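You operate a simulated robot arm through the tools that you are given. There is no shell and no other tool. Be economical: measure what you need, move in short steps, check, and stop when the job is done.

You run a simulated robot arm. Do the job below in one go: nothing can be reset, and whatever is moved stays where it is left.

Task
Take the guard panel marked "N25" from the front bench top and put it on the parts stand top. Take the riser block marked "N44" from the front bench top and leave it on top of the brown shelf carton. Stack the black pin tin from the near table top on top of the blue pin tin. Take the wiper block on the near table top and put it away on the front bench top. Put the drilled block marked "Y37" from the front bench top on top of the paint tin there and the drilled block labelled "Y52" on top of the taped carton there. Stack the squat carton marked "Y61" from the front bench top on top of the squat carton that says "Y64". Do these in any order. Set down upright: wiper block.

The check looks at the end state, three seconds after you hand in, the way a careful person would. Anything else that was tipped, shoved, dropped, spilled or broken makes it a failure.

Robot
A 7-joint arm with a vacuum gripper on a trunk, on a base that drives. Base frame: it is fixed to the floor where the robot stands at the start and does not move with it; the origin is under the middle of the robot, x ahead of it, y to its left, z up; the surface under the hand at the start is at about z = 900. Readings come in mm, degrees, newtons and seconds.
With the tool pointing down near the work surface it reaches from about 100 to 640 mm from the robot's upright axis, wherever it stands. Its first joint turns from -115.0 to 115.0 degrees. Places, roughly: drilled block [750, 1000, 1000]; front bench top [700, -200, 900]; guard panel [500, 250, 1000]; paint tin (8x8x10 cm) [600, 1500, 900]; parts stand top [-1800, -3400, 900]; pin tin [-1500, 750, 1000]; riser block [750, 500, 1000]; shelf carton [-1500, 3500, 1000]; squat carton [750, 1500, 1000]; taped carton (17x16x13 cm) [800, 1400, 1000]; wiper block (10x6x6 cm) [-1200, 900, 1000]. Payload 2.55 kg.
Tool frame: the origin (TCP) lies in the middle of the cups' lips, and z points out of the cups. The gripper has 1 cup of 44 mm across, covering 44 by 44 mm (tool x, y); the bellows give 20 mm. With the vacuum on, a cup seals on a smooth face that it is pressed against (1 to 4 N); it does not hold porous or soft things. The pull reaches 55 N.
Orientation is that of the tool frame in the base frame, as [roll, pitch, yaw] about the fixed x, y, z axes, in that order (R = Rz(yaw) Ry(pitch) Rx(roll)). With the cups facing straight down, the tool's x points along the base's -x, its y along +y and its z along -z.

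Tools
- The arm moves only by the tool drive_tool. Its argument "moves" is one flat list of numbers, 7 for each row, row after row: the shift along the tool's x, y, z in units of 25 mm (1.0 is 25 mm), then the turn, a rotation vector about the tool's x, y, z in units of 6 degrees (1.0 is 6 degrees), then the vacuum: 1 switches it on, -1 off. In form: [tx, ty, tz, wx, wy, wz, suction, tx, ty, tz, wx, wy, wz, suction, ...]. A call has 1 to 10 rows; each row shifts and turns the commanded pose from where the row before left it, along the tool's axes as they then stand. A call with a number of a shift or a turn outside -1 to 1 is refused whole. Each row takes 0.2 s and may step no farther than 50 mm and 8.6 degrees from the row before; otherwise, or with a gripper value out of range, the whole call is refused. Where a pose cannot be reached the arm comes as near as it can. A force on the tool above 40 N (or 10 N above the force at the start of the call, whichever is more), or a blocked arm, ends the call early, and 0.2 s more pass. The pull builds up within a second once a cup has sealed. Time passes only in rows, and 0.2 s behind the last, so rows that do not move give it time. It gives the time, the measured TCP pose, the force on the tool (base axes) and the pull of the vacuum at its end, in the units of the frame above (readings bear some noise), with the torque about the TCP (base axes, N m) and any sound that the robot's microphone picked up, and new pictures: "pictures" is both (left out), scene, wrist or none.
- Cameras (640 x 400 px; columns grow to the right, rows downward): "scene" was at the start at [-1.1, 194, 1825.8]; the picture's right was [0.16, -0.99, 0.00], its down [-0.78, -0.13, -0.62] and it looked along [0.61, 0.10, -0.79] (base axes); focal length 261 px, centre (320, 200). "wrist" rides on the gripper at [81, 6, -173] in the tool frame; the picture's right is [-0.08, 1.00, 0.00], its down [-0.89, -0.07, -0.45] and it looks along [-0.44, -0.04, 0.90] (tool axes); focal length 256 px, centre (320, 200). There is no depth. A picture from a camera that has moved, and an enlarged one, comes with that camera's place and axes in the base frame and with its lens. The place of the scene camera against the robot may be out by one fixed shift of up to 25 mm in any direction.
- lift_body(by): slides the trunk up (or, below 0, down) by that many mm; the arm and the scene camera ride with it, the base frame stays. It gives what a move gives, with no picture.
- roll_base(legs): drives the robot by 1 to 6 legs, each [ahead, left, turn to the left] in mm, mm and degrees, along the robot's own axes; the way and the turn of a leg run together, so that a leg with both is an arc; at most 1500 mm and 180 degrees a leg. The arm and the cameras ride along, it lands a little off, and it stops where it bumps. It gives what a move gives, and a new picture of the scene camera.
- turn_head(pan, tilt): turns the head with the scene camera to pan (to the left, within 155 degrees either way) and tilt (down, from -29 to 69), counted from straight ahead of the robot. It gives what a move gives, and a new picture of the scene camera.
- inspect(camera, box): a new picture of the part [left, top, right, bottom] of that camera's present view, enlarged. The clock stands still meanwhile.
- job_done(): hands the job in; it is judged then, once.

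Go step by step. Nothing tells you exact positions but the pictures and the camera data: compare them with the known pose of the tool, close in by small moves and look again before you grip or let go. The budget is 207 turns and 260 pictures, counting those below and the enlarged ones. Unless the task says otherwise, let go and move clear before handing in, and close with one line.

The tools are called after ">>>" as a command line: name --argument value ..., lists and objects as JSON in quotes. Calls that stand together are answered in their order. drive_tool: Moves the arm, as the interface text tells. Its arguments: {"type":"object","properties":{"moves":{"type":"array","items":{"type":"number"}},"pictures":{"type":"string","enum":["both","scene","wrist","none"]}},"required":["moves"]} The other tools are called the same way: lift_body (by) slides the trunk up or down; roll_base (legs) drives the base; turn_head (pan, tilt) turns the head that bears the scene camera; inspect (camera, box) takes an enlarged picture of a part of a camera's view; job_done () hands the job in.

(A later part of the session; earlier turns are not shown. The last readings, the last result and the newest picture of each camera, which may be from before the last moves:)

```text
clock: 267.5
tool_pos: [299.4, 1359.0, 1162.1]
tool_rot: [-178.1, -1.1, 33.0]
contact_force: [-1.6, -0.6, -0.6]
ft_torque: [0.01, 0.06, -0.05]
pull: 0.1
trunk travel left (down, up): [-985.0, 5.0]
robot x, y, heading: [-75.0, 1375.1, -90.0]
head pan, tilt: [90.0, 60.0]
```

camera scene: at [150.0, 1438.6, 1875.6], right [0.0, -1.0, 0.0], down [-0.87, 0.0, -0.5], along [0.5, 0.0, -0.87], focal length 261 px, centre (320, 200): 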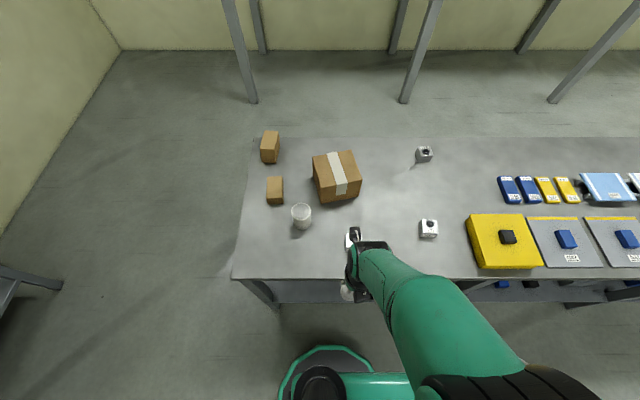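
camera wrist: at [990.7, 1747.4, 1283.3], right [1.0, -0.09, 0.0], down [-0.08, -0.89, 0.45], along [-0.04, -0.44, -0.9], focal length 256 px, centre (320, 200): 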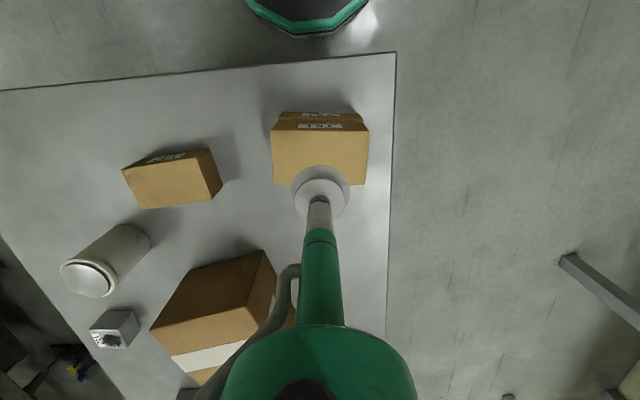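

>>> drive_tool --moves '[0.839, 0.545, 0, 0, 0, 0, -1, 0.839, 0.545, 0, 0, 0, 0, -1, 0.839, 0.545, 0, 0, 0, 0, -1, 0.839, 0.545, 0, 0, 0, 0, -1, 0.839, 0.545, 0, 0, 0, 0, -1, 0.839, 0.545, 0, 0, 0, 0, -1, 0, 0, 0, -0.545, 0.839, 0, -1, 0, 0, 0, -0.545, 0.839, 0, -1, 0, 0, 0, -0.545, 0.839, 0, -1, 0, 0, 0, -0.545, 0.839, 0, -1]' --pictures "none"

>>> drive_tool --moves '[0, 0, 0, -0.545, 0.839, 0, -1, 0, 0, 0, -0.545, 0.839, 0, -1, 0, 0, 0, -0.545, 0.839, 0, -1, 0, 0, 0, -0.545, 0.839, 0, -1, 0, 0, 0, -0.545, 0.839, 0, -1, 0, 0, 0, -0.545, 0.839, 0, -1]' --pictures "both"

```text
clock: 269.7
tool_pos: [449.3, 1357.7, 1162.1]
tool_rot: [168.2, -21.2, 34.7]
contact_force: [0.2, 0.1, -0.1]
ft_torque: [0.04, 0.01, -0.01]
pull: 0.0
trunk travel left (down, up): [-985.0, 5.0]
robot x, y, heading: [-77.9, 1373.7, -90.4]
head pan, tilt: [90.0, 60.0]
```

```text
clock: 271.1
tool_pos: [454.4, 1348.5, 1166.5]
tool_rot: [138.7, -48.2, 50.8]
contact_force: [0.4, -0.5, 0.0]
ft_torque: [0.02, -0.03, -0.02]
pull: 0.0
out of reach, approached as far as the arm can: row 3
trunk travel left (down, up): [-985.0, 5.0]
robot x, y, heading: [-78.6, 1375.0, -90.4]
head pan, tilt: [90.0, 60.0]
camera scene: at [151.7, 1438.4, 1875.4], right [0.0, -1.0, 0.0], down [-0.87, 0.0, -0.5], along [0.5, 0.0, -0.87], focal length 261 px, centre (320, 200)
camera wrist: at [341.8, 1380.6, 1317.0], right [0.24, -0.89, 0.38], down [-0.78, -0.41, -0.47], along [0.58, -0.18, -0.79], focal length 256 px, centre (320, 200)
```

scene: 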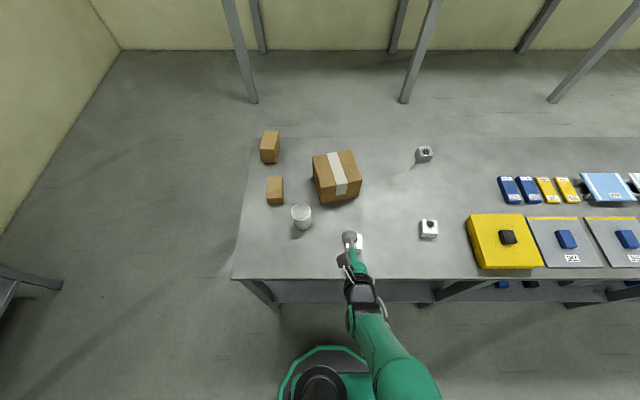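
wrist: 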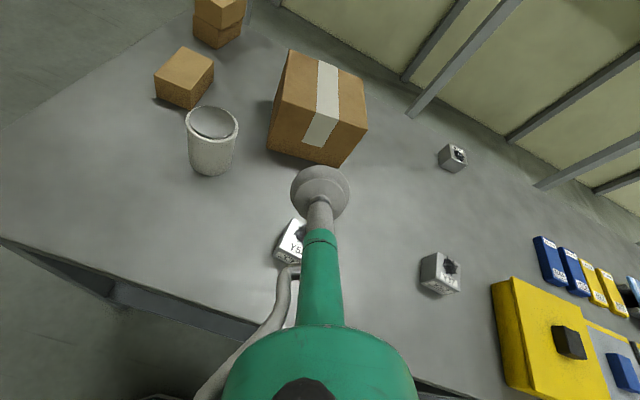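

That works: the tool now points forward, about 30° below horizontal, with the camera on top. I'll lower the trunk and pitch the rest of the way.

>>> lift_body --by -120

>>> drive_tool --moves '[0, 0, 0, -0.5165, 0.855, 0, -1, 0, 0, 0, -0.5165, 0.855, 0, -1, 0, 0, 0, -0.5165, 0.855, 0, -1, 0, 0, 0, -0.5165, 0.855, 0, -1, 0, 0, 0, -0.5165, 0.855, 0, -1]' --pictures "both"

```text
clock: 272.6
tool_pos: [454.8, 1348.9, 1047.7]
tool_rot: [138.9, -48.2, 50.8]
contact_force: [-0.6, -0.4, 0.0]
ft_torque: [0.02, -0.03, -0.03]
pull: 0.1
trunk travel left (down, up): [-865.0, 125.0]
robot x, y, heading: [-77.6, 1376.4, -90.2]
head pan, tilt: [90.0, 60.0]
```

```text
clock: 273.8
tool_pos: [462.0, 1350.3, 1056.3]
tool_rot: [87.8, -59.4, 92.7]
contact_force: [0.3, 0.4, 0.4]
ft_torque: [-0.02, -0.01, 0.0]
pull: 0.1
trunk travel left (down, up): [-865.0, 125.0]
robot x, y, heading: [-77.0, 1373.4, -90.2]
head pan, tilt: [90.0, 60.0]
camera scene: at [151.4, 1438.7, 1755.5], right [0.0, -1.0, 0.0], down [-0.87, 0.0, -0.5], along [0.5, 0.0, -0.87], focal length 261 px, centre (320, 200)
camera wrist: at [287.6, 1380.9, 1126.5], right [0.0, -0.9, 0.44], down [-0.42, -0.4, -0.81], along [0.91, -0.18, -0.38], focal length 256 px, centre (320, 200)
```

scene: 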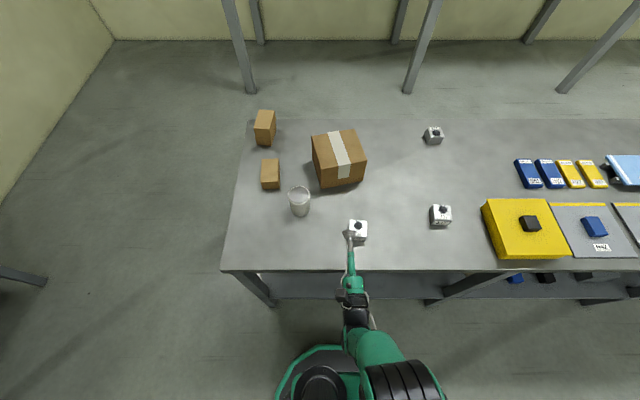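
wrist: 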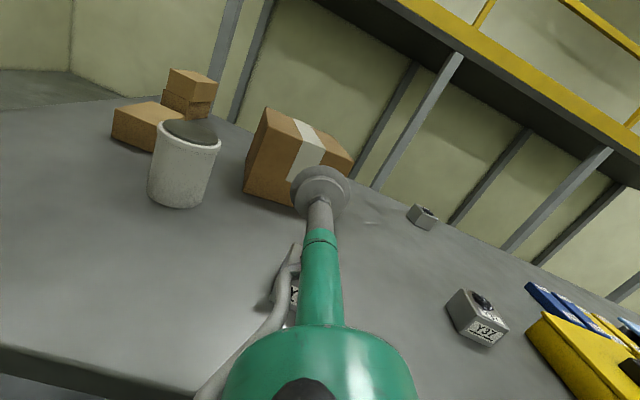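

The tool is now within about 1° of horizontal, pointing at +x. I'll take close views of Y52 to find its face and height.

>>> inspect --camera "scene" --box '[320, 200, 400, 260]'

>>> inspect --camera "wrist" --box '[430, 270, 530, 350]'

```text
6.67 times, centred on (360, 230) of scene
camera zoom: at [151.4, 1438.7, 1755.5], right [0.0, -1.0, 0.0], down [-0.87, 0.0, -0.5], along [0.5, 0.0, -0.87], focal length 1742 px, centre (53, 0)
```

zoom: 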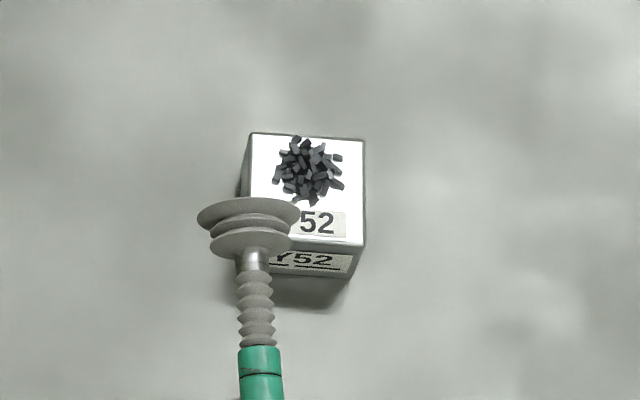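

```text
5.00 times, centred on (480, 310) of wrist
camera zoom: at [287.6, 1380.9, 1126.5], right [0.0, -0.9, 0.44], down [-0.42, -0.4, -0.81], along [0.91, -0.18, -0.38], focal length 1280 px, centre (-480, -350)
```

zoom: 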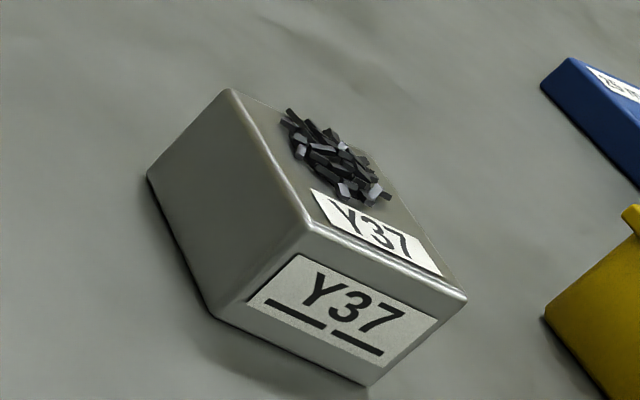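

The block is about 60 x 60 x 45 mm, so the cup just fits the front face at mid-height, z of about 922. I'll align the yaw with the face, back off, and lower the trunk to that height.

>>> drive_tool --moves '[0, 0, 0, -0.66, -0.6, 0, -1, -0.42, 0.73, -0.58, 0, 0, 0, -1, -0.42, 0.73, -0.58, 0, 0, 0, -1]' --pictures "none"

>>> lift_body --by -110

>>> drive_tool --moves '[0, 0, 0, 0, 0, 0, -1]' --pictures "both"

```text
clock: 274.8
tool_pos: [452.8, 1315.1, 1085.8]
tool_rot: [82.1, -59.8, 92.6]
contact_force: [-0.1, 0.4, 0.2]
ft_torque: [-0.02, -0.04, -0.03]
pull: 0.1
trunk travel left (down, up): [-865.0, 125.0]
robot x, y, heading: [-79.4, 1377.2, -89.8]
head pan, tilt: [90.0, 60.0]
stopped in row 3: the arm was blocked; the commanded pose is now the measured one
```

```text
clock: 276.3
tool_pos: [452.9, 1313.9, 977.2]
tool_rot: [82.2, -59.9, 92.5]
contact_force: [-0.7, -0.1, -0.7]
ft_torque: [-0.02, 0.02, 0.01]
pull: 0.1
trunk travel left (down, up): [-755.0, 235.0]
robot x, y, heading: [-76.9, 1369.8, -90.0]
head pan, tilt: [90.0, 60.0]
```

```text
clock: 276.7
tool_pos: [452.2, 1314.2, 975.6]
tool_rot: [82.1, -59.9, 92.6]
contact_force: [-0.2, 0.3, 0.5]
ft_torque: [-0.01, 0.03, -0.01]
pull: 0.1
trunk travel left (down, up): [-755.0, 235.0]
robot x, y, heading: [-78.9, 1370.1, -90.0]
head pan, tilt: [90.0, 60.0]
camera scene: at [150.4, 1438.6, 1645.6], right [0.0, -1.0, 0.0], down [-0.87, 0.0, -0.5], along [0.5, 0.0, -0.87], focal length 261 px, centre (320, 200)
camera wrist: at [279.0, 1361.0, 1037.6], right [-0.09, -0.9, 0.43], down [-0.42, -0.35, -0.84], along [0.9, -0.26, -0.34], focal length 256 px, centre (320, 200)
```

scene: 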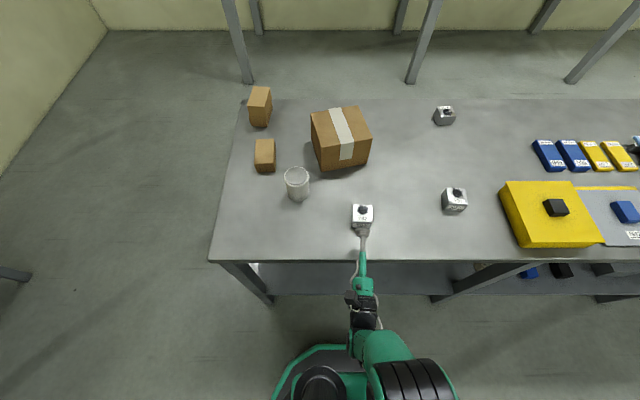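
wrist: 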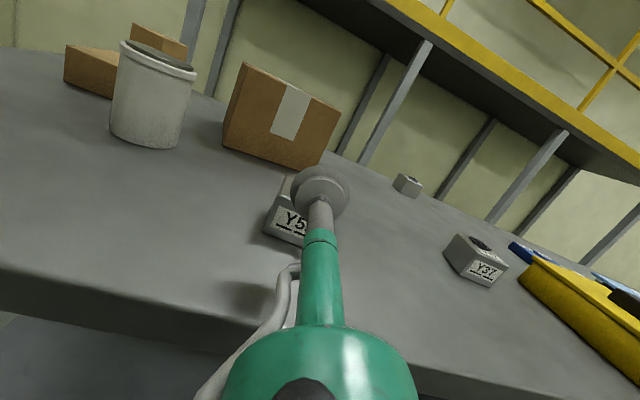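

The arm is near a limit, so I'll use the base and trunk for positioning. First I'll level the tool, which points 4° up.

>>> drive_tool --moves '[0, 0, 0, 0.332, -0.578, 0, -1, 0, 0, 0, 0, 0, 0, -1]' --pictures "none"

>>> roll_base --legs '[[0, -30, 0]]'

>>> lift_body --by -52

>>> drive_tool --moves '[0, 0, 0, 0, 0, 0, -1]' --pictures "both"

```text
clock: 277.3
tool_pos: [451.9, 1313.7, 975.0]
tool_rot: [90.4, -60.2, 85.5]
contact_force: [-0.8, 0.5, 1.3]
ft_torque: [-0.02, 0.01, 0.06]
pull: 0.1
trunk travel left (down, up): [-755.0, 235.0]
robot x, y, heading: [-78.4, 1374.0, -90.3]
head pan, tilt: [90.0, 60.0]
```

```text
clock: 278.1
tool_pos: [422.6, 1314.4, 976.7]
tool_rot: [90.2, -60.2, 85.8]
contact_force: [0.1, 0.1, 1.3]
ft_torque: [0.0, 0.0, 0.0]
pull: 0.1
trunk travel left (down, up): [-755.0, 235.0]
robot x, y, heading: [-107.9, 1371.5, -90.3]
head pan, tilt: [90.0, 60.0]
camera scene: at [119.1, 1438.5, 1645.9], right [0.0, -1.0, 0.0], down [-0.87, 0.0, -0.5], along [0.5, 0.0, -0.87], focal length 261 px, centre (320, 200)
```

scene: 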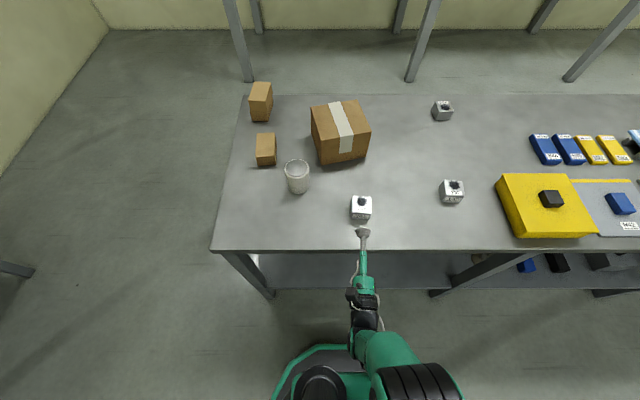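

```text
clock: 279.0
tool_pos: [423.1, 1314.5, 924.0]
tool_rot: [90.2, -60.2, 85.7]
contact_force: [0.7, 0.2, 1.0]
ft_torque: [0.01, 0.01, 0.01]
pull: 0.0
trunk travel left (down, up): [-703.0, 287.0]
robot x, y, heading: [-109.0, 1378.1, -90.0]
head pan, tilt: [90.0, 60.0]
```

```text
clock: 279.4
tool_pos: [423.3, 1314.7, 924.4]
tool_rot: [90.1, -60.2, 85.6]
contact_force: [1.0, -0.2, -0.4]
ft_torque: [0.02, 0.0, -0.03]
pull: 0.1
trunk travel left (down, up): [-703.0, 287.0]
robot x, y, heading: [-107.7, 1375.2, -90.0]
head pan, tilt: [90.0, 60.0]
camera scene: at [120.9, 1438.6, 1593.6], right [0.0, -1.0, 0.0], down [-0.87, 0.0, -0.5], along [0.5, 0.0, -0.87], focal length 261 px, centre (320, 200)
camera wrist: at [254.2, 1360.5, 998.2], right [-0.07, -0.9, 0.43], down [-0.47, -0.35, -0.81], along [0.88, -0.26, -0.4], focal length 256 px, centre (320, 200)
```

scene: 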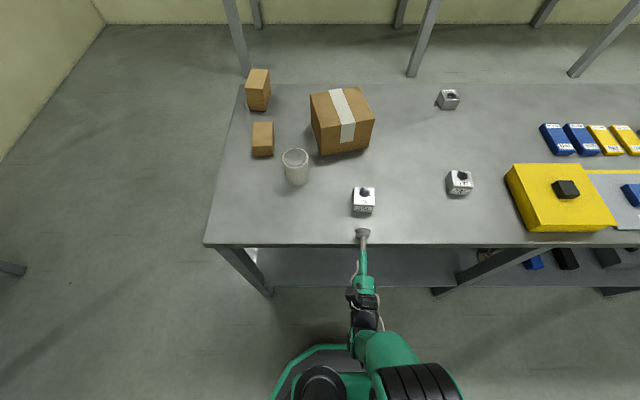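
wrist: 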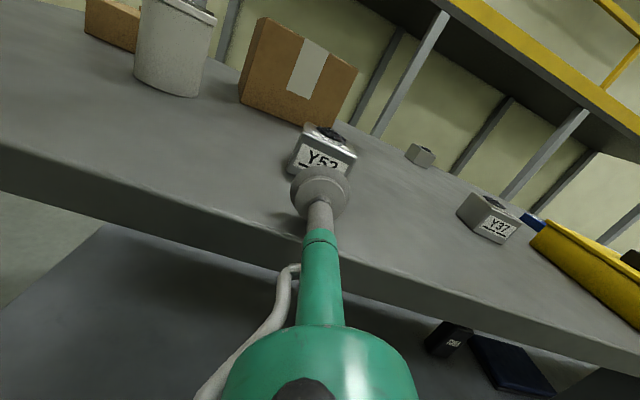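

The tool is level at z 924 in front of Y52. I'll inspect both views for lateral alignment.

>>> inspect --camera "wrist" --box '[260, 105, 380, 225]'

>>> inspect --camera "scene" --box '[330, 175, 400, 245]'

```text
3.33 times, centred on (320, 165) of wrist
camera zoom: at [254.2, 1360.5, 998.2], right [-0.07, -0.9, 0.43], down [-0.47, -0.35, -0.81], along [0.88, -0.26, -0.4], focal length 853 px, centre (320, 317)
```

zoom: 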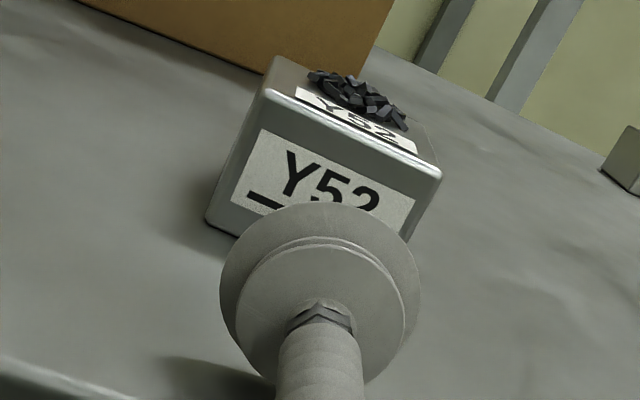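

```text
5.71 times, centred on (365, 210) of scene
camera zoom: at [120.9, 1438.6, 1593.6], right [0.0, -1.0, 0.0], down [-0.87, 0.0, -0.5], along [0.5, 0.0, -0.87], focal length 1493 px, centre (63, 143)
```

zoom: 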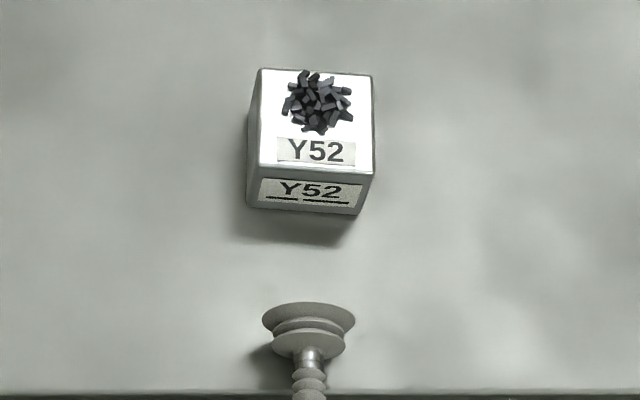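

Y52's front face is centred at about (503, 1304, 923). I'll shift 4 mm sideways and advance with the vacuum on, ending in small steps.

>>> drive_tool --moves '[-0.1, 0.11, 0.8, 0, 0, 0, 1, 0, 0, 0.8, 0, 0, 0, 1, 0, 0, 0.8, 0, 0, 0, 1, 0, 0, 0.3, 0, 0, 0, 1]' --pictures "both"

>>> inspect --camera "scene" --box '[330, 175, 400, 245]'

>>> inspect --camera "wrist" --box '[260, 105, 380, 225]'

```text
clock: 280.4
tool_pos: [489.8, 1306.1, 924.1]
tool_rot: [89.8, -60.2, 86.0]
contact_force: [-4.1, 0.8, 7.1]
ft_torque: [0.05, 0.26, -0.03]
pull: 0.1
trunk travel left (down, up): [-703.0, 287.0]
robot x, y, heading: [-105.2, 1373.7, -90.4]
head pan, tilt: [90.0, 60.0]
camera scene: at [119.2, 1438.9, 1593.9], right [0.0, -1.0, 0.0], down [-0.87, 0.0, -0.5], along [0.5, 0.0, -0.87], focal length 261 px, centre (320, 200)
camera wrist: at [320.0, 1352.1, 998.1], right [-0.07, -0.9, 0.43], down [-0.47, -0.35, -0.81], along [0.88, -0.26, -0.4], focal length 256 px, centre (320, 200)
```

scene: 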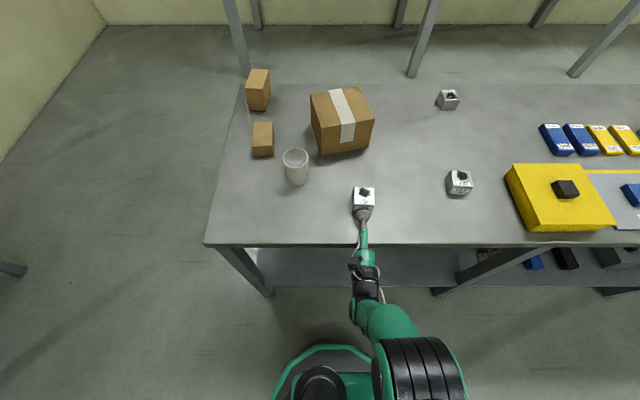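
wrist: 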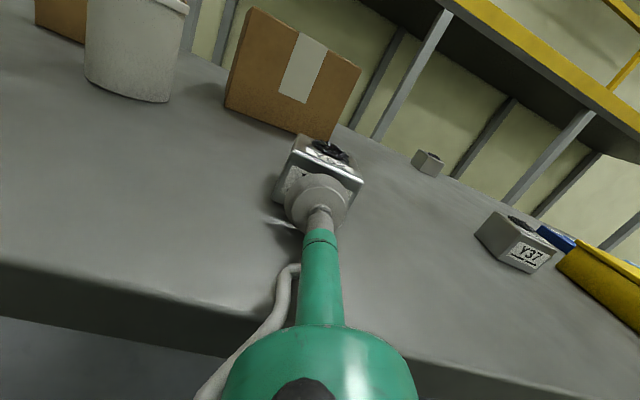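

```text
5.71 times, centred on (365, 210) of scene
camera zoom: at [119.2, 1438.9, 1593.9], right [0.0, -1.0, 0.0], down [-0.87, 0.0, -0.5], along [0.5, 0.0, -0.87], focal length 1493 px, centre (63, 143)
```

zoom: 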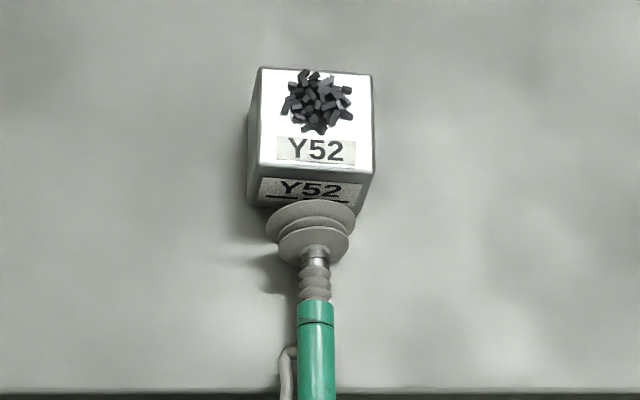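

```text
3.33 times, centred on (320, 165) of wrist
camera zoom: at [320.0, 1352.1, 998.1], right [-0.07, -0.9, 0.43], down [-0.47, -0.35, -0.81], along [0.88, -0.26, -0.4], focal length 853 px, centre (320, 317)
```

zoom: 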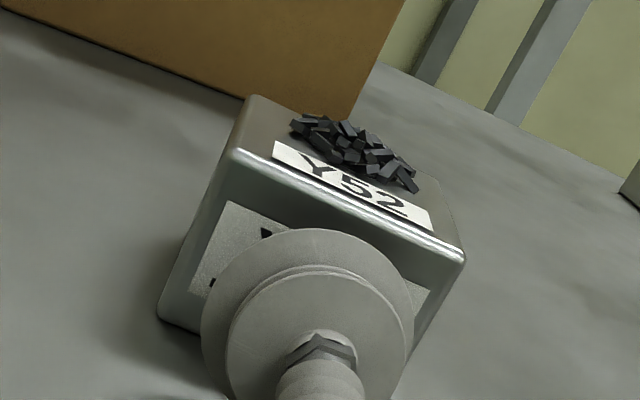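

The cup is nearly on the face, with a slight upward force suggesting the rim brushes the bench. I'll raise a hair and press on.

>>> drive_tool --moves '[0.05, 0.03, 0, 0, 0, 0, 1, 0, 0, 0.2, 0, 0, 0, 1, 0, 0, 0.2, 0, 0, 0, 1, 0, 0, 0.15, 0, 0, 0, 1, 0, 0, 0, 0, 0, 0, 1]' --pictures "none"

```text
clock: 281.6
tool_pos: [503.1, 1302.2, 922.8]
tool_rot: [90.5, -60.2, 85.2]
contact_force: [-2.9, -2.1, -0.4]
ft_torque: [-0.07, -0.37, -0.02]
pull: 55.2
trunk travel left (down, up): [-703.0, 287.0]
robot x, y, heading: [-111.3, 1373.2, -89.8]
head pan, tilt: [90.0, 60.0]
```

It sealed with full pull. I'll lift a little using the trunk and check.

>>> lift_body --by 30

>>> inspect --camera "scene" --box '[330, 160, 410, 240]'

>>> inspect --camera "wrist" --box '[240, 85, 400, 245]'

```text
clock: 282.4
tool_pos: [504.4, 1304.1, 954.4]
tool_rot: [90.4, -60.2, 85.6]
contact_force: [-0.7, -0.1, -3.9]
ft_torque: [-0.01, 0.11, 0.09]
pull: 54.9
trunk travel left (down, up): [-733.0, 257.0]
robot x, y, heading: [-106.9, 1378.1, -90.1]
head pan, tilt: [90.0, 60.0]
```

```text
5.00 times, centred on (370, 200) of scene
camera zoom: at [121.7, 1438.5, 1623.5], right [0.0, -1.0, 0.0], down [-0.87, 0.0, -0.5], along [0.5, 0.0, -0.87], focal length 1307 px, centre (70, 200)
```

zoom: 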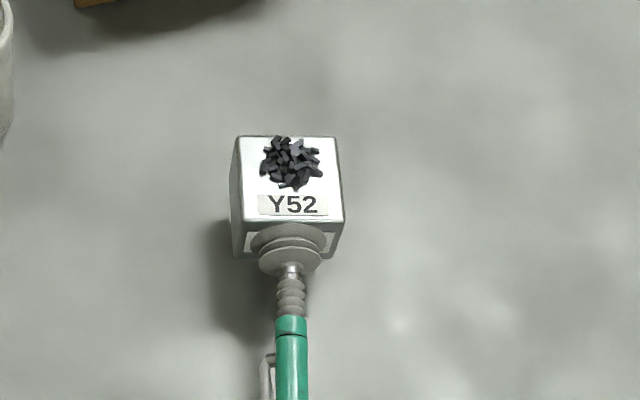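

```text
2.50 times, centred on (320, 165) of wrist
camera zoom: at [335.1, 1350.8, 1028.2], right [-0.06, -0.9, 0.43], down [-0.47, -0.35, -0.81], along [0.88, -0.26, -0.41], focal length 640 px, centre (320, 288)
```

zoom: 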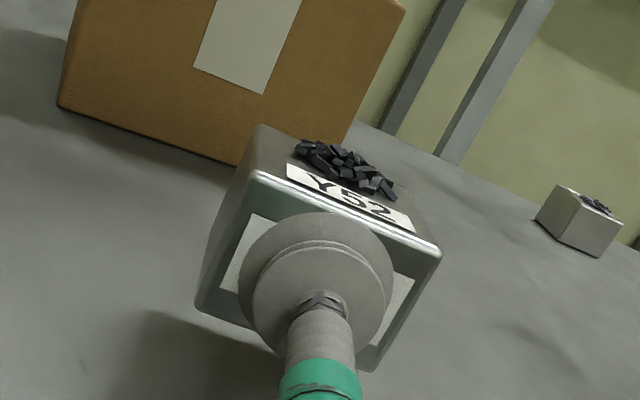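

Y52 hangs upright with the chips undisturbed. The taped carton's top is centred near (800, 1358), z about 1030. I'll raise the trunk and move in.

>>> lift_body --by 135

>>> roll_base --legs '[[-46, 0, 0], [0, 170, 0]]'

>>> drive_tool --moves '[0, 0, 0, 0, 0, 0, 1]' --pictures "wrist"

```text
clock: 284.0
tool_pos: [504.7, 1304.3, 1088.7]
tool_rot: [90.3, -60.1, 85.5]
contact_force: [0.7, 0.7, -3.5]
ft_torque: [-0.01, 0.1, 0.12]
pull: 54.7
trunk travel left (down, up): [-868.0, 122.0]
robot x, y, heading: [-106.9, 1371.3, -90.0]
head pan, tilt: [90.0, 60.0]
```

```text
clock: 286.0
tool_pos: [674.6, 1348.9, 1088.9]
tool_rot: [90.5, -60.1, 85.3]
contact_force: [-0.3, -0.2, -4.3]
ft_torque: [0.0, 0.11, 0.09]
pull: 55.0
trunk travel left (down, up): [-868.0, 122.0]
robot x, y, heading: [66.7, 1419.8, -89.9]
head pan, tilt: [90.0, 60.0]
camera scene: at [292.1, 1484.1, 1758.4], right [0.0, -1.0, 0.0], down [-0.87, 0.0, -0.5], along [0.5, 0.0, -0.87], focal length 261 px, centre (320, 200)
```

scene: 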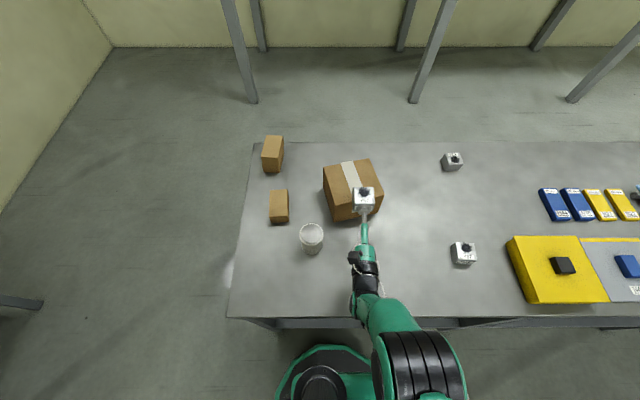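

```text
clock: 286.4
tool_pos: [672.7, 1348.4, 1088.6]
tool_rot: [90.6, -60.0, 85.1]
contact_force: [0.4, -0.8, -4.3]
ft_torque: [-0.02, 0.13, 0.09]
pull: 55.0
trunk travel left (down, up): [-868.0, 122.0]
robot x, y, heading: [61.8, 1418.6, -90.5]
head pan, tilt: [90.0, 60.0]
camera wrist: at [503.5, 1395.6, 1162.7], right [-0.07, -0.9, 0.43], down [-0.48, -0.35, -0.81], along [0.88, -0.26, -0.41], focal length 256 px, centre (320, 200)
```

wrist: 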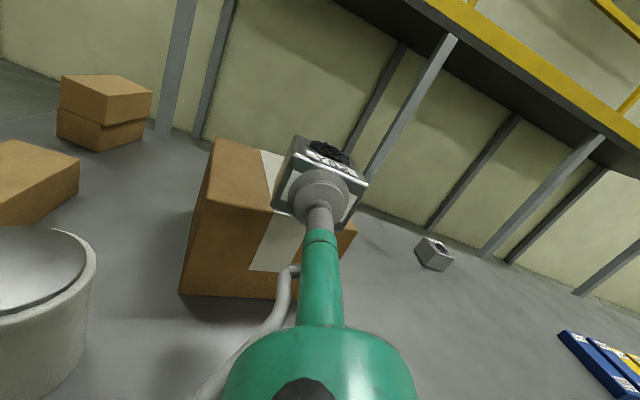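

The carton's front edge and height check out. I'll advance the block over the middle of the carton's top.

>>> drive_tool --moves '[0.1, -0.17, 0.9, 0, 0, 0, 1, 0.1, -0.17, 0.9, 0, 0, 0, 1, 0.1, -0.17, 0.9, 0, 0, 0, 1, 0.1, -0.17, 0.9, 0, 0, 0, 1]' --pictures "both"

>>> inspect --camera "scene" --box '[310, 140, 410, 220]'

```text
clock: 287.4
tool_pos: [765.3, 1361.7, 1087.2]
tool_rot: [90.8, -60.2, 85.1]
contact_force: [-0.1, -0.1, -3.8]
ft_torque: [-0.04, 0.12, 0.09]
pull: 55.0
trunk travel left (down, up): [-868.0, 122.0]
robot x, y, heading: [65.4, 1416.4, -90.3]
head pan, tilt: [90.0, 60.0]
camera scene: at [292.2, 1484.0, 1758.4], right [0.0, -1.0, 0.0], down [-0.87, 0.0, -0.5], along [0.5, 0.0, -0.87], focal length 261 px, centre (320, 200)
camera wrist: at [596.7, 1408.1, 1162.6], right [-0.07, -0.9, 0.43], down [-0.48, -0.35, -0.81], along [0.88, -0.26, -0.41], focal length 256 px, centre (320, 200)
```

scene: 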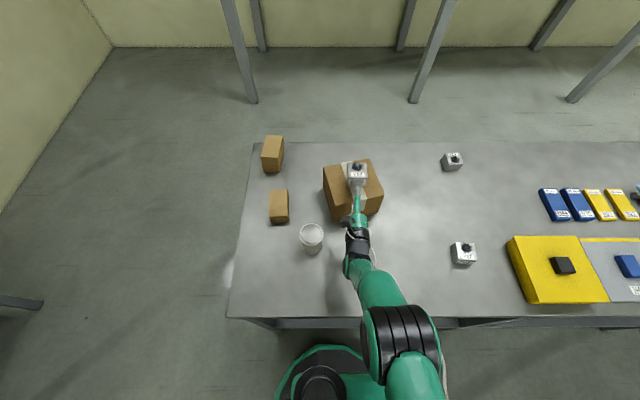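
wrist: 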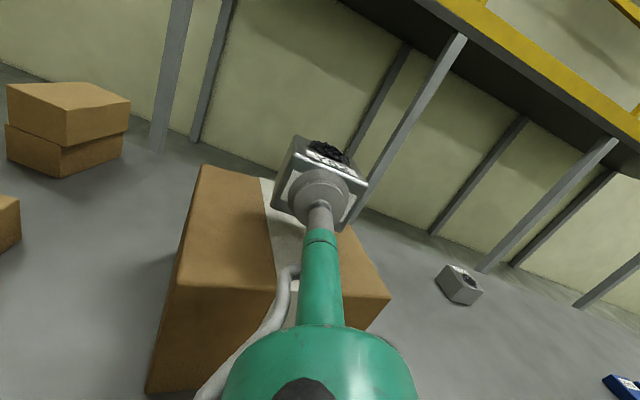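

```text
5.00 times, centred on (360, 180) of scene
camera zoom: at [292.2, 1484.0, 1758.4], right [0.0, -1.0, 0.0], down [-0.87, 0.0, -0.5], along [0.5, 0.0, -0.87], focal length 1307 px, centre (120, 300)
```

zoom: 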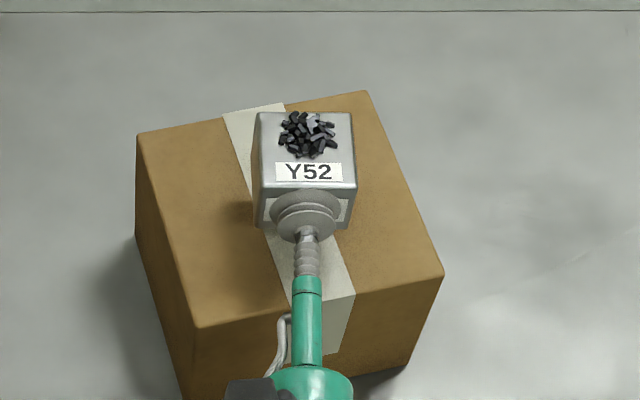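

The block is well centred over the carton. I'll lower using the trunk.

>>> lift_body --by -28

>>> lift_body --by -4

>>> inspect --camera "wrist" --box '[220, 110, 420, 250]'

```text
clock: 288.1
tool_pos: [764.4, 1361.4, 1059.1]
tool_rot: [91.0, -60.1, 84.9]
contact_force: [0.8, 0.2, -7.6]
ft_torque: [0.04, 0.18, 0.02]
pull: 54.7
trunk travel left (down, up): [-840.0, 150.0]
robot x, y, heading: [60.5, 1419.2, -90.4]
head pan, tilt: [90.0, 60.0]
```

```text
clock: 288.6
tool_pos: [763.9, 1361.6, 1057.4]
tool_rot: [90.3, -60.2, 85.3]
contact_force: [-0.6, -0.3, -6.5]
ft_torque: [0.04, 0.21, 0.06]
pull: 54.9
trunk travel left (down, up): [-836.0, 154.0]
robot x, y, heading: [64.8, 1415.2, -90.4]
head pan, tilt: [90.0, 60.0]
```

```text
2.86 times, centred on (320, 180) of wrist
camera zoom: at [596.0, 1407.9, 1131.2], right [-0.07, -0.9, 0.43], down [-0.48, -0.35, -0.81], along [0.88, -0.26, -0.41], focal length 731 px, centre (320, 257)
```

zoom: 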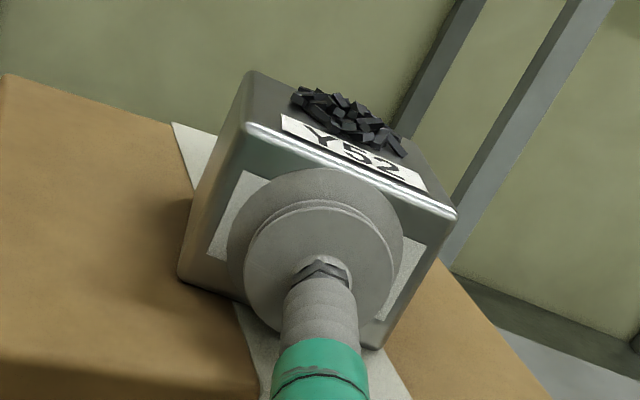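

>>> drive_tool --moves '[0, 0, 0, 0, 0, 0, 1, 0, 0, 0, 0, 0, 0, 1]' --pictures "none"

>>> inspect --camera "scene" --box '[310, 140, 410, 220]'

```text
clock: 289.2
tool_pos: [764.9, 1361.4, 1055.5]
tool_rot: [90.4, -60.2, 85.4]
contact_force: [-1.5, -1.3, -6.0]
ft_torque: [0.04, 0.13, 0.07]
pull: 54.5
trunk travel left (down, up): [-836.0, 154.0]
robot x, y, heading: [59.2, 1419.4, -90.2]
head pan, tilt: [90.0, 60.0]
```

```text
5.00 times, centred on (360, 180) of scene
camera zoom: at [291.3, 1483.6, 1726.5], right [0.0, -1.0, 0.0], down [-0.87, 0.0, -0.5], along [0.5, 0.0, -0.87], focal length 1307 px, centre (120, 300)
```

zoom: 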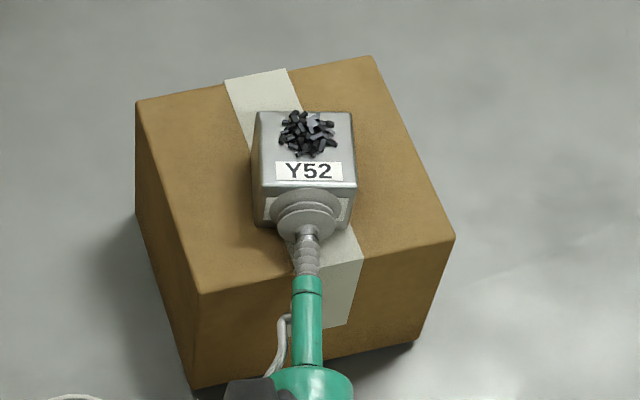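

>>> lift_body --by -2

>>> drive_tool --moves '[0, 0, 0, 0, 0, 0, 1]' --pictures "none"

```text
clock: 289.8
tool_pos: [763.3, 1361.5, 1054.9]
tool_rot: [90.2, -60.3, 85.5]
contact_force: [-3.1, -0.8, -1.9]
ft_torque: [-0.11, 0.05, 0.03]
pull: 54.5
trunk travel left (down, up): [-834.0, 156.0]
robot x, y, heading: [63.4, 1417.6, -90.1]
head pan, tilt: [90.0, 60.0]
```

```text
clock: 290.1
tool_pos: [763.5, 1362.0, 1055.6]
tool_rot: [90.2, -60.3, 85.5]
contact_force: [-2.7, -1.2, -3.0]
ft_torque: [-0.14, -0.03, 0.0]
pull: 54.9
trunk travel left (down, up): [-834.0, 156.0]
robot x, y, heading: [66.0, 1420.3, -90.1]
head pan, tilt: [90.0, 60.0]
```

>>> lift_body --by -2

>>> drive_tool --moves '[0, 0, 0, 0, 0, 0, 1]' --pictures "wrist"

```text
clock: 290.7
tool_pos: [763.8, 1361.0, 1055.4]
tool_rot: [90.0, -60.1, 85.7]
contact_force: [-4.0, -0.3, 0.2]
ft_torque: [-0.2, -0.19, 0.01]
pull: 54.8
trunk travel left (down, up): [-832.0, 158.0]
robot x, y, heading: [62.1, 1422.8, -90.3]
head pan, tilt: [90.0, 60.0]
```

```text
clock: 291.1
tool_pos: [763.4, 1360.5, 1053.9]
tool_rot: [90.1, -60.2, 85.6]
contact_force: [-3.8, -0.4, 1.5]
ft_torque: [-0.21, -0.26, -0.01]
pull: 54.8
trunk travel left (down, up): [-832.0, 158.0]
robot x, y, heading: [66.4, 1420.6, -90.1]
head pan, tilt: [90.0, 60.0]
camera wrist: at [594.8, 1408.1, 1128.3], right [-0.07, -0.9, 0.43], down [-0.47, -0.35, -0.81], along [0.88, -0.26, -0.4], focal length 256 px, centre (320, 200)
```

wrist: 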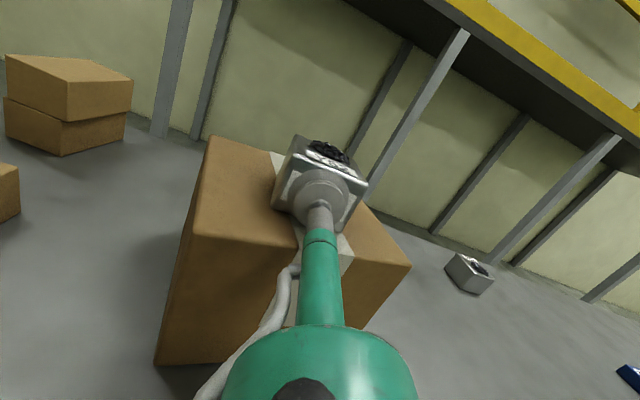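

It's resting on the carton. I'll release and back straight out.

>>> drive_tool --moves '[0, 0, 0, 0, 0, 0, -1, 0, 0, 0, 0, 0, 0, -1, 0, 0, 0, 0, 0, 0, -1, 0, 0, 0, 0, 0, 0, -1, 0, 0, -0.2, 0, 0, 0, -1, 0, 0, -0.5, 0, 0, 0, -1, 0, 0, -0.8, 0, 0, 0, -1, 0, 0, -0.8, 0, 0, 0, -1]' --pictures "both"

>>> inspect --camera "scene" --box '[310, 140, 410, 220]'

```text
clock: 292.9
tool_pos: [708.5, 1367.7, 1053.7]
tool_rot: [90.2, -60.2, 85.4]
contact_force: [-0.1, 0.6, -0.2]
ft_torque: [0.01, -0.02, 0.02]
pull: 0.1
trunk travel left (down, up): [-832.0, 158.0]
robot x, y, heading: [64.3, 1419.3, -90.2]
head pan, tilt: [90.0, 60.0]
camera scene: at [290.6, 1483.9, 1722.6], right [0.0, -1.0, 0.0], down [-0.87, 0.0, -0.5], along [0.5, 0.0, -0.87], focal length 261 px, centre (320, 200)
camera wrist: at [538.6, 1412.8, 1128.3], right [-0.07, -0.9, 0.43], down [-0.47, -0.35, -0.81], along [0.88, -0.26, -0.41], focal length 256 px, centre (320, 200)
```

scene: 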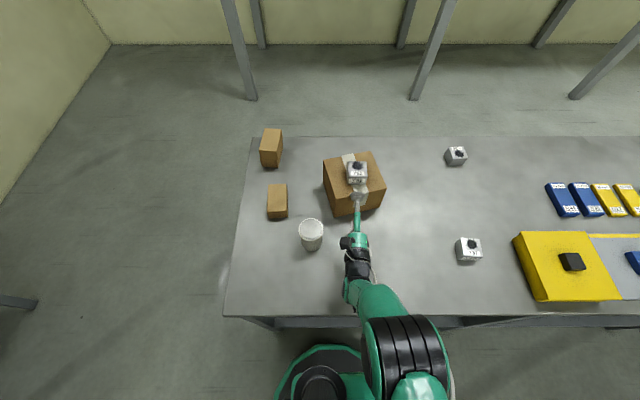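
wrist: 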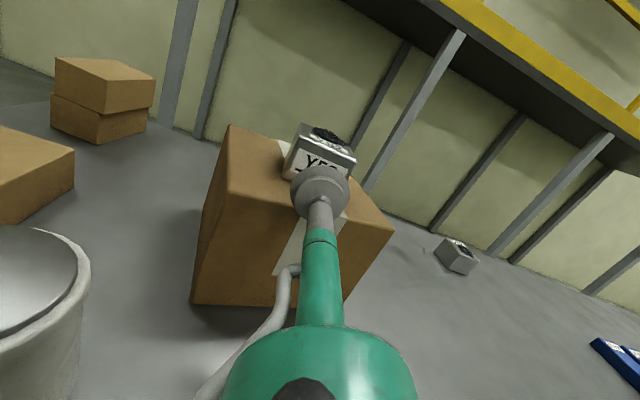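

```text
5.00 times, centred on (360, 180) of scene
camera zoom: at [290.6, 1483.9, 1722.6], right [0.0, -1.0, 0.0], down [-0.87, 0.0, -0.5], along [0.5, 0.0, -0.87], focal length 1307 px, centre (120, 300)
```

zoom: 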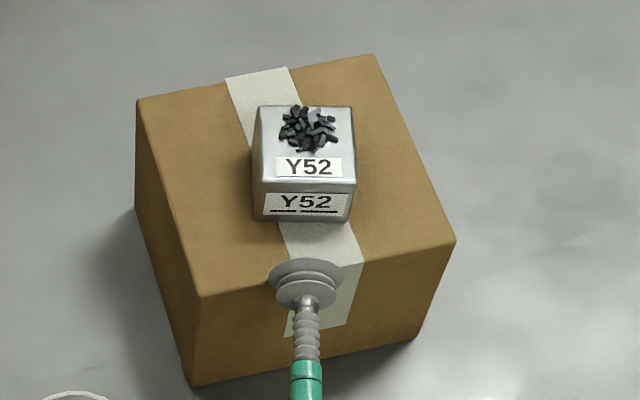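

Y52 is set on the taped carton with its chips in place. Y37's face centre is near (564, 999, 922). It sits deeper on the bench, so I'll pitch the tool about 6° down to keep the wrist clear of the edge.

>>> roll_base --legs '[[0, -195, 0], [368, 0, 0]]'

>>> lift_body --by -100

>>> drive_tool --moves '[0, 0, 0, 0.498, -0.867, 0, -1, 0, 0, 0, 0, 0, 0, -1]' --pictures "both"

>>> inspect --camera "wrist" --box '[240, 85, 400, 245]'

```text
clock: 296.4
tool_pos: [508.6, 996.9, 1053.5]
tool_rot: [90.5, -60.2, 85.2]
contact_force: [-0.4, 0.4, -0.4]
ft_torque: [-0.02, 0.0, 0.0]
pull: 0.0
trunk travel left (down, up): [-832.0, 158.0]
robot x, y, heading: [-137.4, 1050.8, -90.4]
head pan, tilt: [90.0, 60.0]
camera scene: at [92.4, 1114.6, 1722.6], right [0.0, -1.0, 0.0], down [-0.87, 0.0, -0.5], along [0.5, 0.0, -0.87], focal length 261 px, centre (320, 200)
```

scene: 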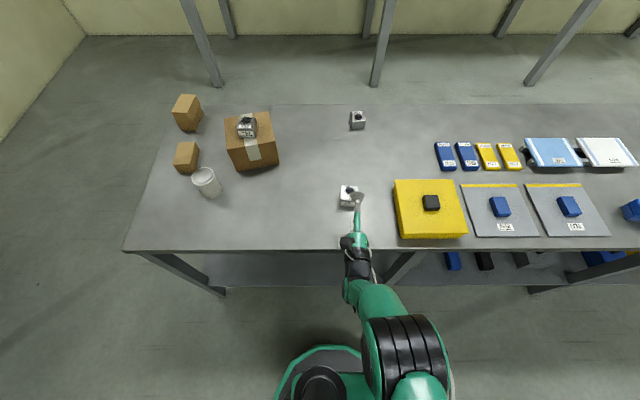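

```text
clock: 297.7
tool_pos: [507.8, 997.6, 951.6]
tool_rot: [90.4, -60.3, 85.3]
contact_force: [0.0, 0.6, -0.1]
ft_torque: [-0.03, 0.0, 0.0]
pull: 0.0
trunk travel left (down, up): [-732.0, 258.0]
robot x, y, heading: [-135.8, 1045.5, -90.4]
head pan, tilt: [90.0, 60.0]
```

```text
clock: 298.3
tool_pos: [510.4, 996.7, 953.5]
tool_rot: [102.4, -59.6, 74.9]
contact_force: [0.3, 0.6, 0.5]
ft_torque: [-0.06, 0.02, 0.02]
pull: 0.1
trunk travel left (down, up): [-732.0, 258.0]
robot x, y, heading: [-136.3, 1047.2, -90.5]
head pan, tilt: [90.0, 60.0]
camera scene: at [92.9, 1115.4, 1622.5], right [0.0, -1.0, 0.0], down [-0.87, 0.0, -0.5], along [0.5, 0.0, -0.87], focal length 261 px, centre (320, 200)
camera wrist: at [349.1, 1043.3, 1045.4], right [-0.02, -0.9, 0.43], down [-0.56, -0.34, -0.76], along [0.83, -0.26, -0.5], focal length 256 px, centre (320, 200)
```

scene: 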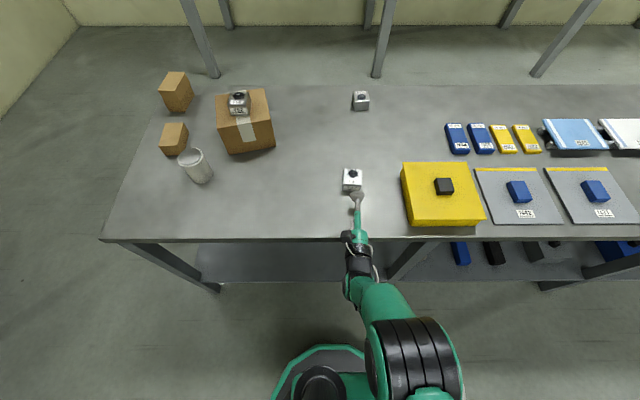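
wrist: 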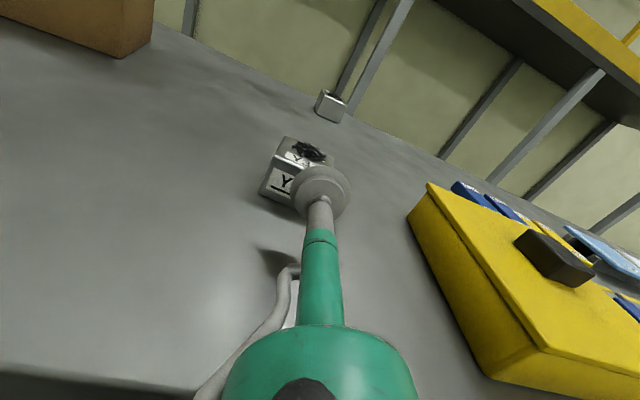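

```text
2.50 times, centred on (320, 165) of wrist
camera zoom: at [349.1, 1043.3, 1045.4], right [-0.02, -0.9, 0.43], down [-0.56, -0.34, -0.76], along [0.83, -0.26, -0.5], focal length 640 px, centre (320, 288)
```

zoom: 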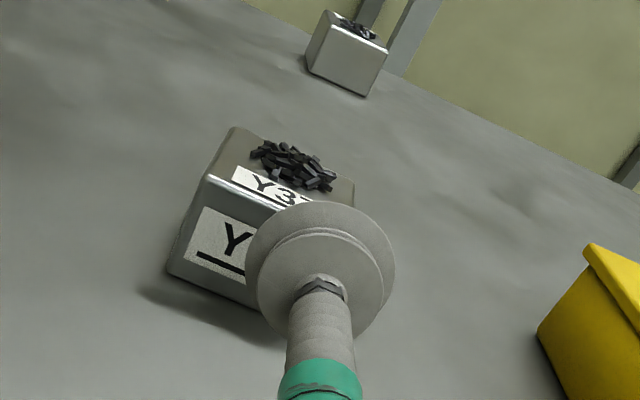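

I'm aligned at 6° down, and Y37's face is centred near (560, 1003, 922). I'll drop into line with it and check.

>>> drive_tool --moves '[-0.35, -0.43, 0.34, 0, 0, 0, 1, -0.35, -0.43, 0.34, 0, 0, 0, 1, 0, 0, 0.4, 0, 0, 0, 1]' --pictures "both"

>>> inspect --camera "wrist" --box '[240, 85, 400, 245]'

>>> inspect --camera "scene" --box '[315, 150, 415, 250]'

```text
clock: 299.1
tool_pos: [527.3, 1005.4, 926.5]
tool_rot: [102.4, -59.5, 74.9]
contact_force: [-31.4, 3.3, 13.6]
ft_torque: [0.17, 2.6, -0.29]
pull: 0.1
trunk travel left (down, up): [-732.0, 258.0]
robot x, y, heading: [-138.2, 1051.9, -90.3]
head pan, tilt: [90.0, 60.0]
camera scene: at [84.1, 1116.3, 1624.0], right [0.0, -1.0, 0.0], down [-0.86, 0.0, -0.5], along [0.5, 0.0, -0.86], focal length 261 px, centre (320, 200)
camera wrist: at [366.7, 1052.4, 1017.2], right [-0.02, -0.9, 0.43], down [-0.56, -0.34, -0.76], along [0.83, -0.25, -0.5], focal length 256 px, centre (320, 200)
```

scene: 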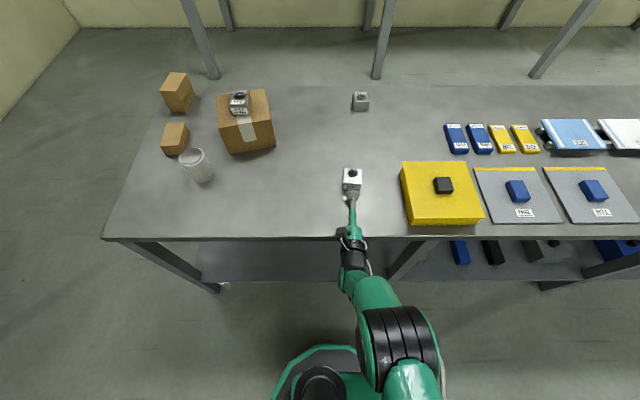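
wrist: 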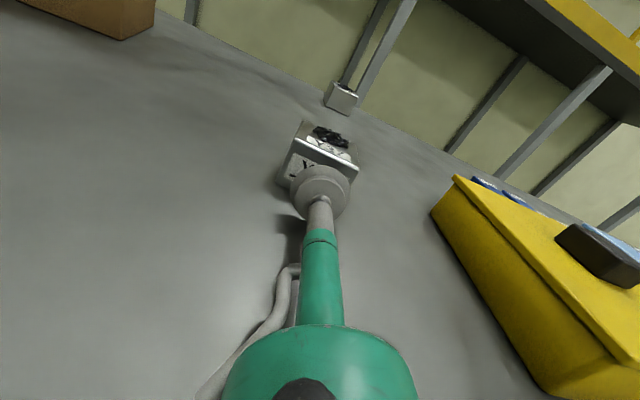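

```text
2.50 times, centred on (320, 165) of wrist
camera zoom: at [366.7, 1052.4, 1017.2], right [-0.02, -0.9, 0.43], down [-0.56, -0.34, -0.76], along [0.83, -0.25, -0.5], focal length 640 px, centre (320, 288)
```

zoom: 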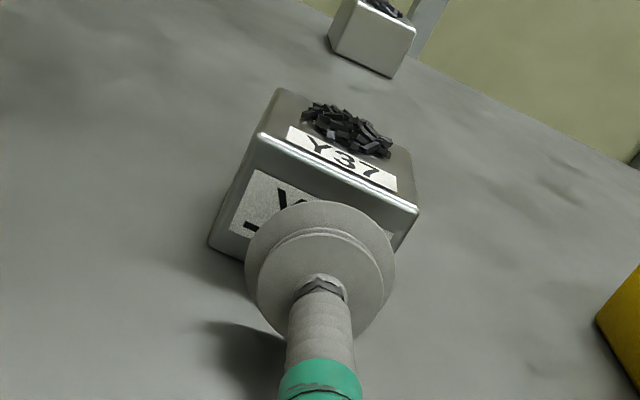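

```text
4.00 times, centred on (365, 200) of scene
camera zoom: at [84.1, 1116.3, 1624.0], right [0.0, -1.0, 0.0], down [-0.86, 0.0, -0.5], along [0.5, 0.0, -0.86], focal length 1045 px, centre (140, 200)
```

zoom: 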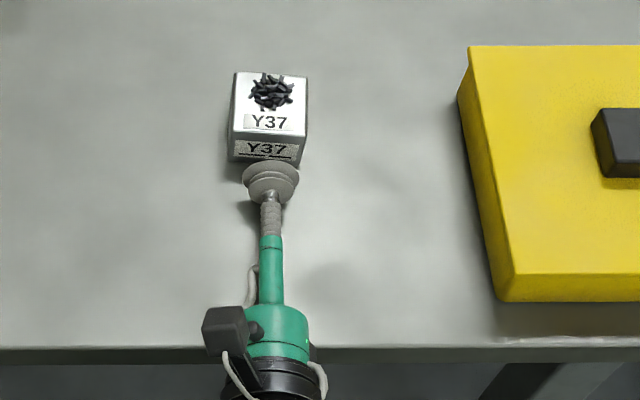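

The tool's wide collar touched the bench edge. I'll back out and tilt a further 6° so that it clears.

>>> drive_tool --moves '[0, 0, -0.4, 0, 0, 0, -1, 0.3, 0.2, -0.6, 0, 0, 0, -1, 0.6, 0.35, -0.3, 0, 0, 0, -1, 0.3, 0.17, 0, 0.498, -0.867, 0, -1, 0, 0, 0, 0, 0, 0, -1]' --pictures "wrist"

```text
clock: 300.3
tool_pos: [506.0, 1006.4, 963.1]
tool_rot: [113.6, -57.9, 65.3]
contact_force: [-0.4, -0.4, 0.5]
ft_torque: [0.01, -0.04, 0.02]
pull: 0.1
trunk travel left (down, up): [-732.0, 258.0]
robot x, y, heading: [-134.5, 1050.3, -90.3]
head pan, tilt: [90.0, 60.0]
camera wrist: at [355.9, 1051.6, 1071.8], right [0.02, -0.91, 0.42], down [-0.63, -0.34, -0.7], along [0.77, -0.25, -0.58], focal length 256 px, centre (320, 200)
```

wrist: 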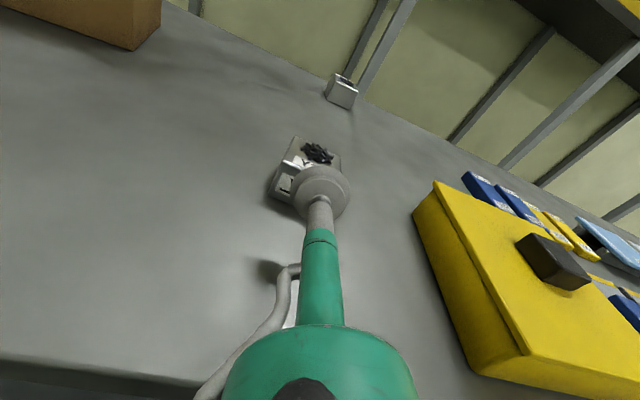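

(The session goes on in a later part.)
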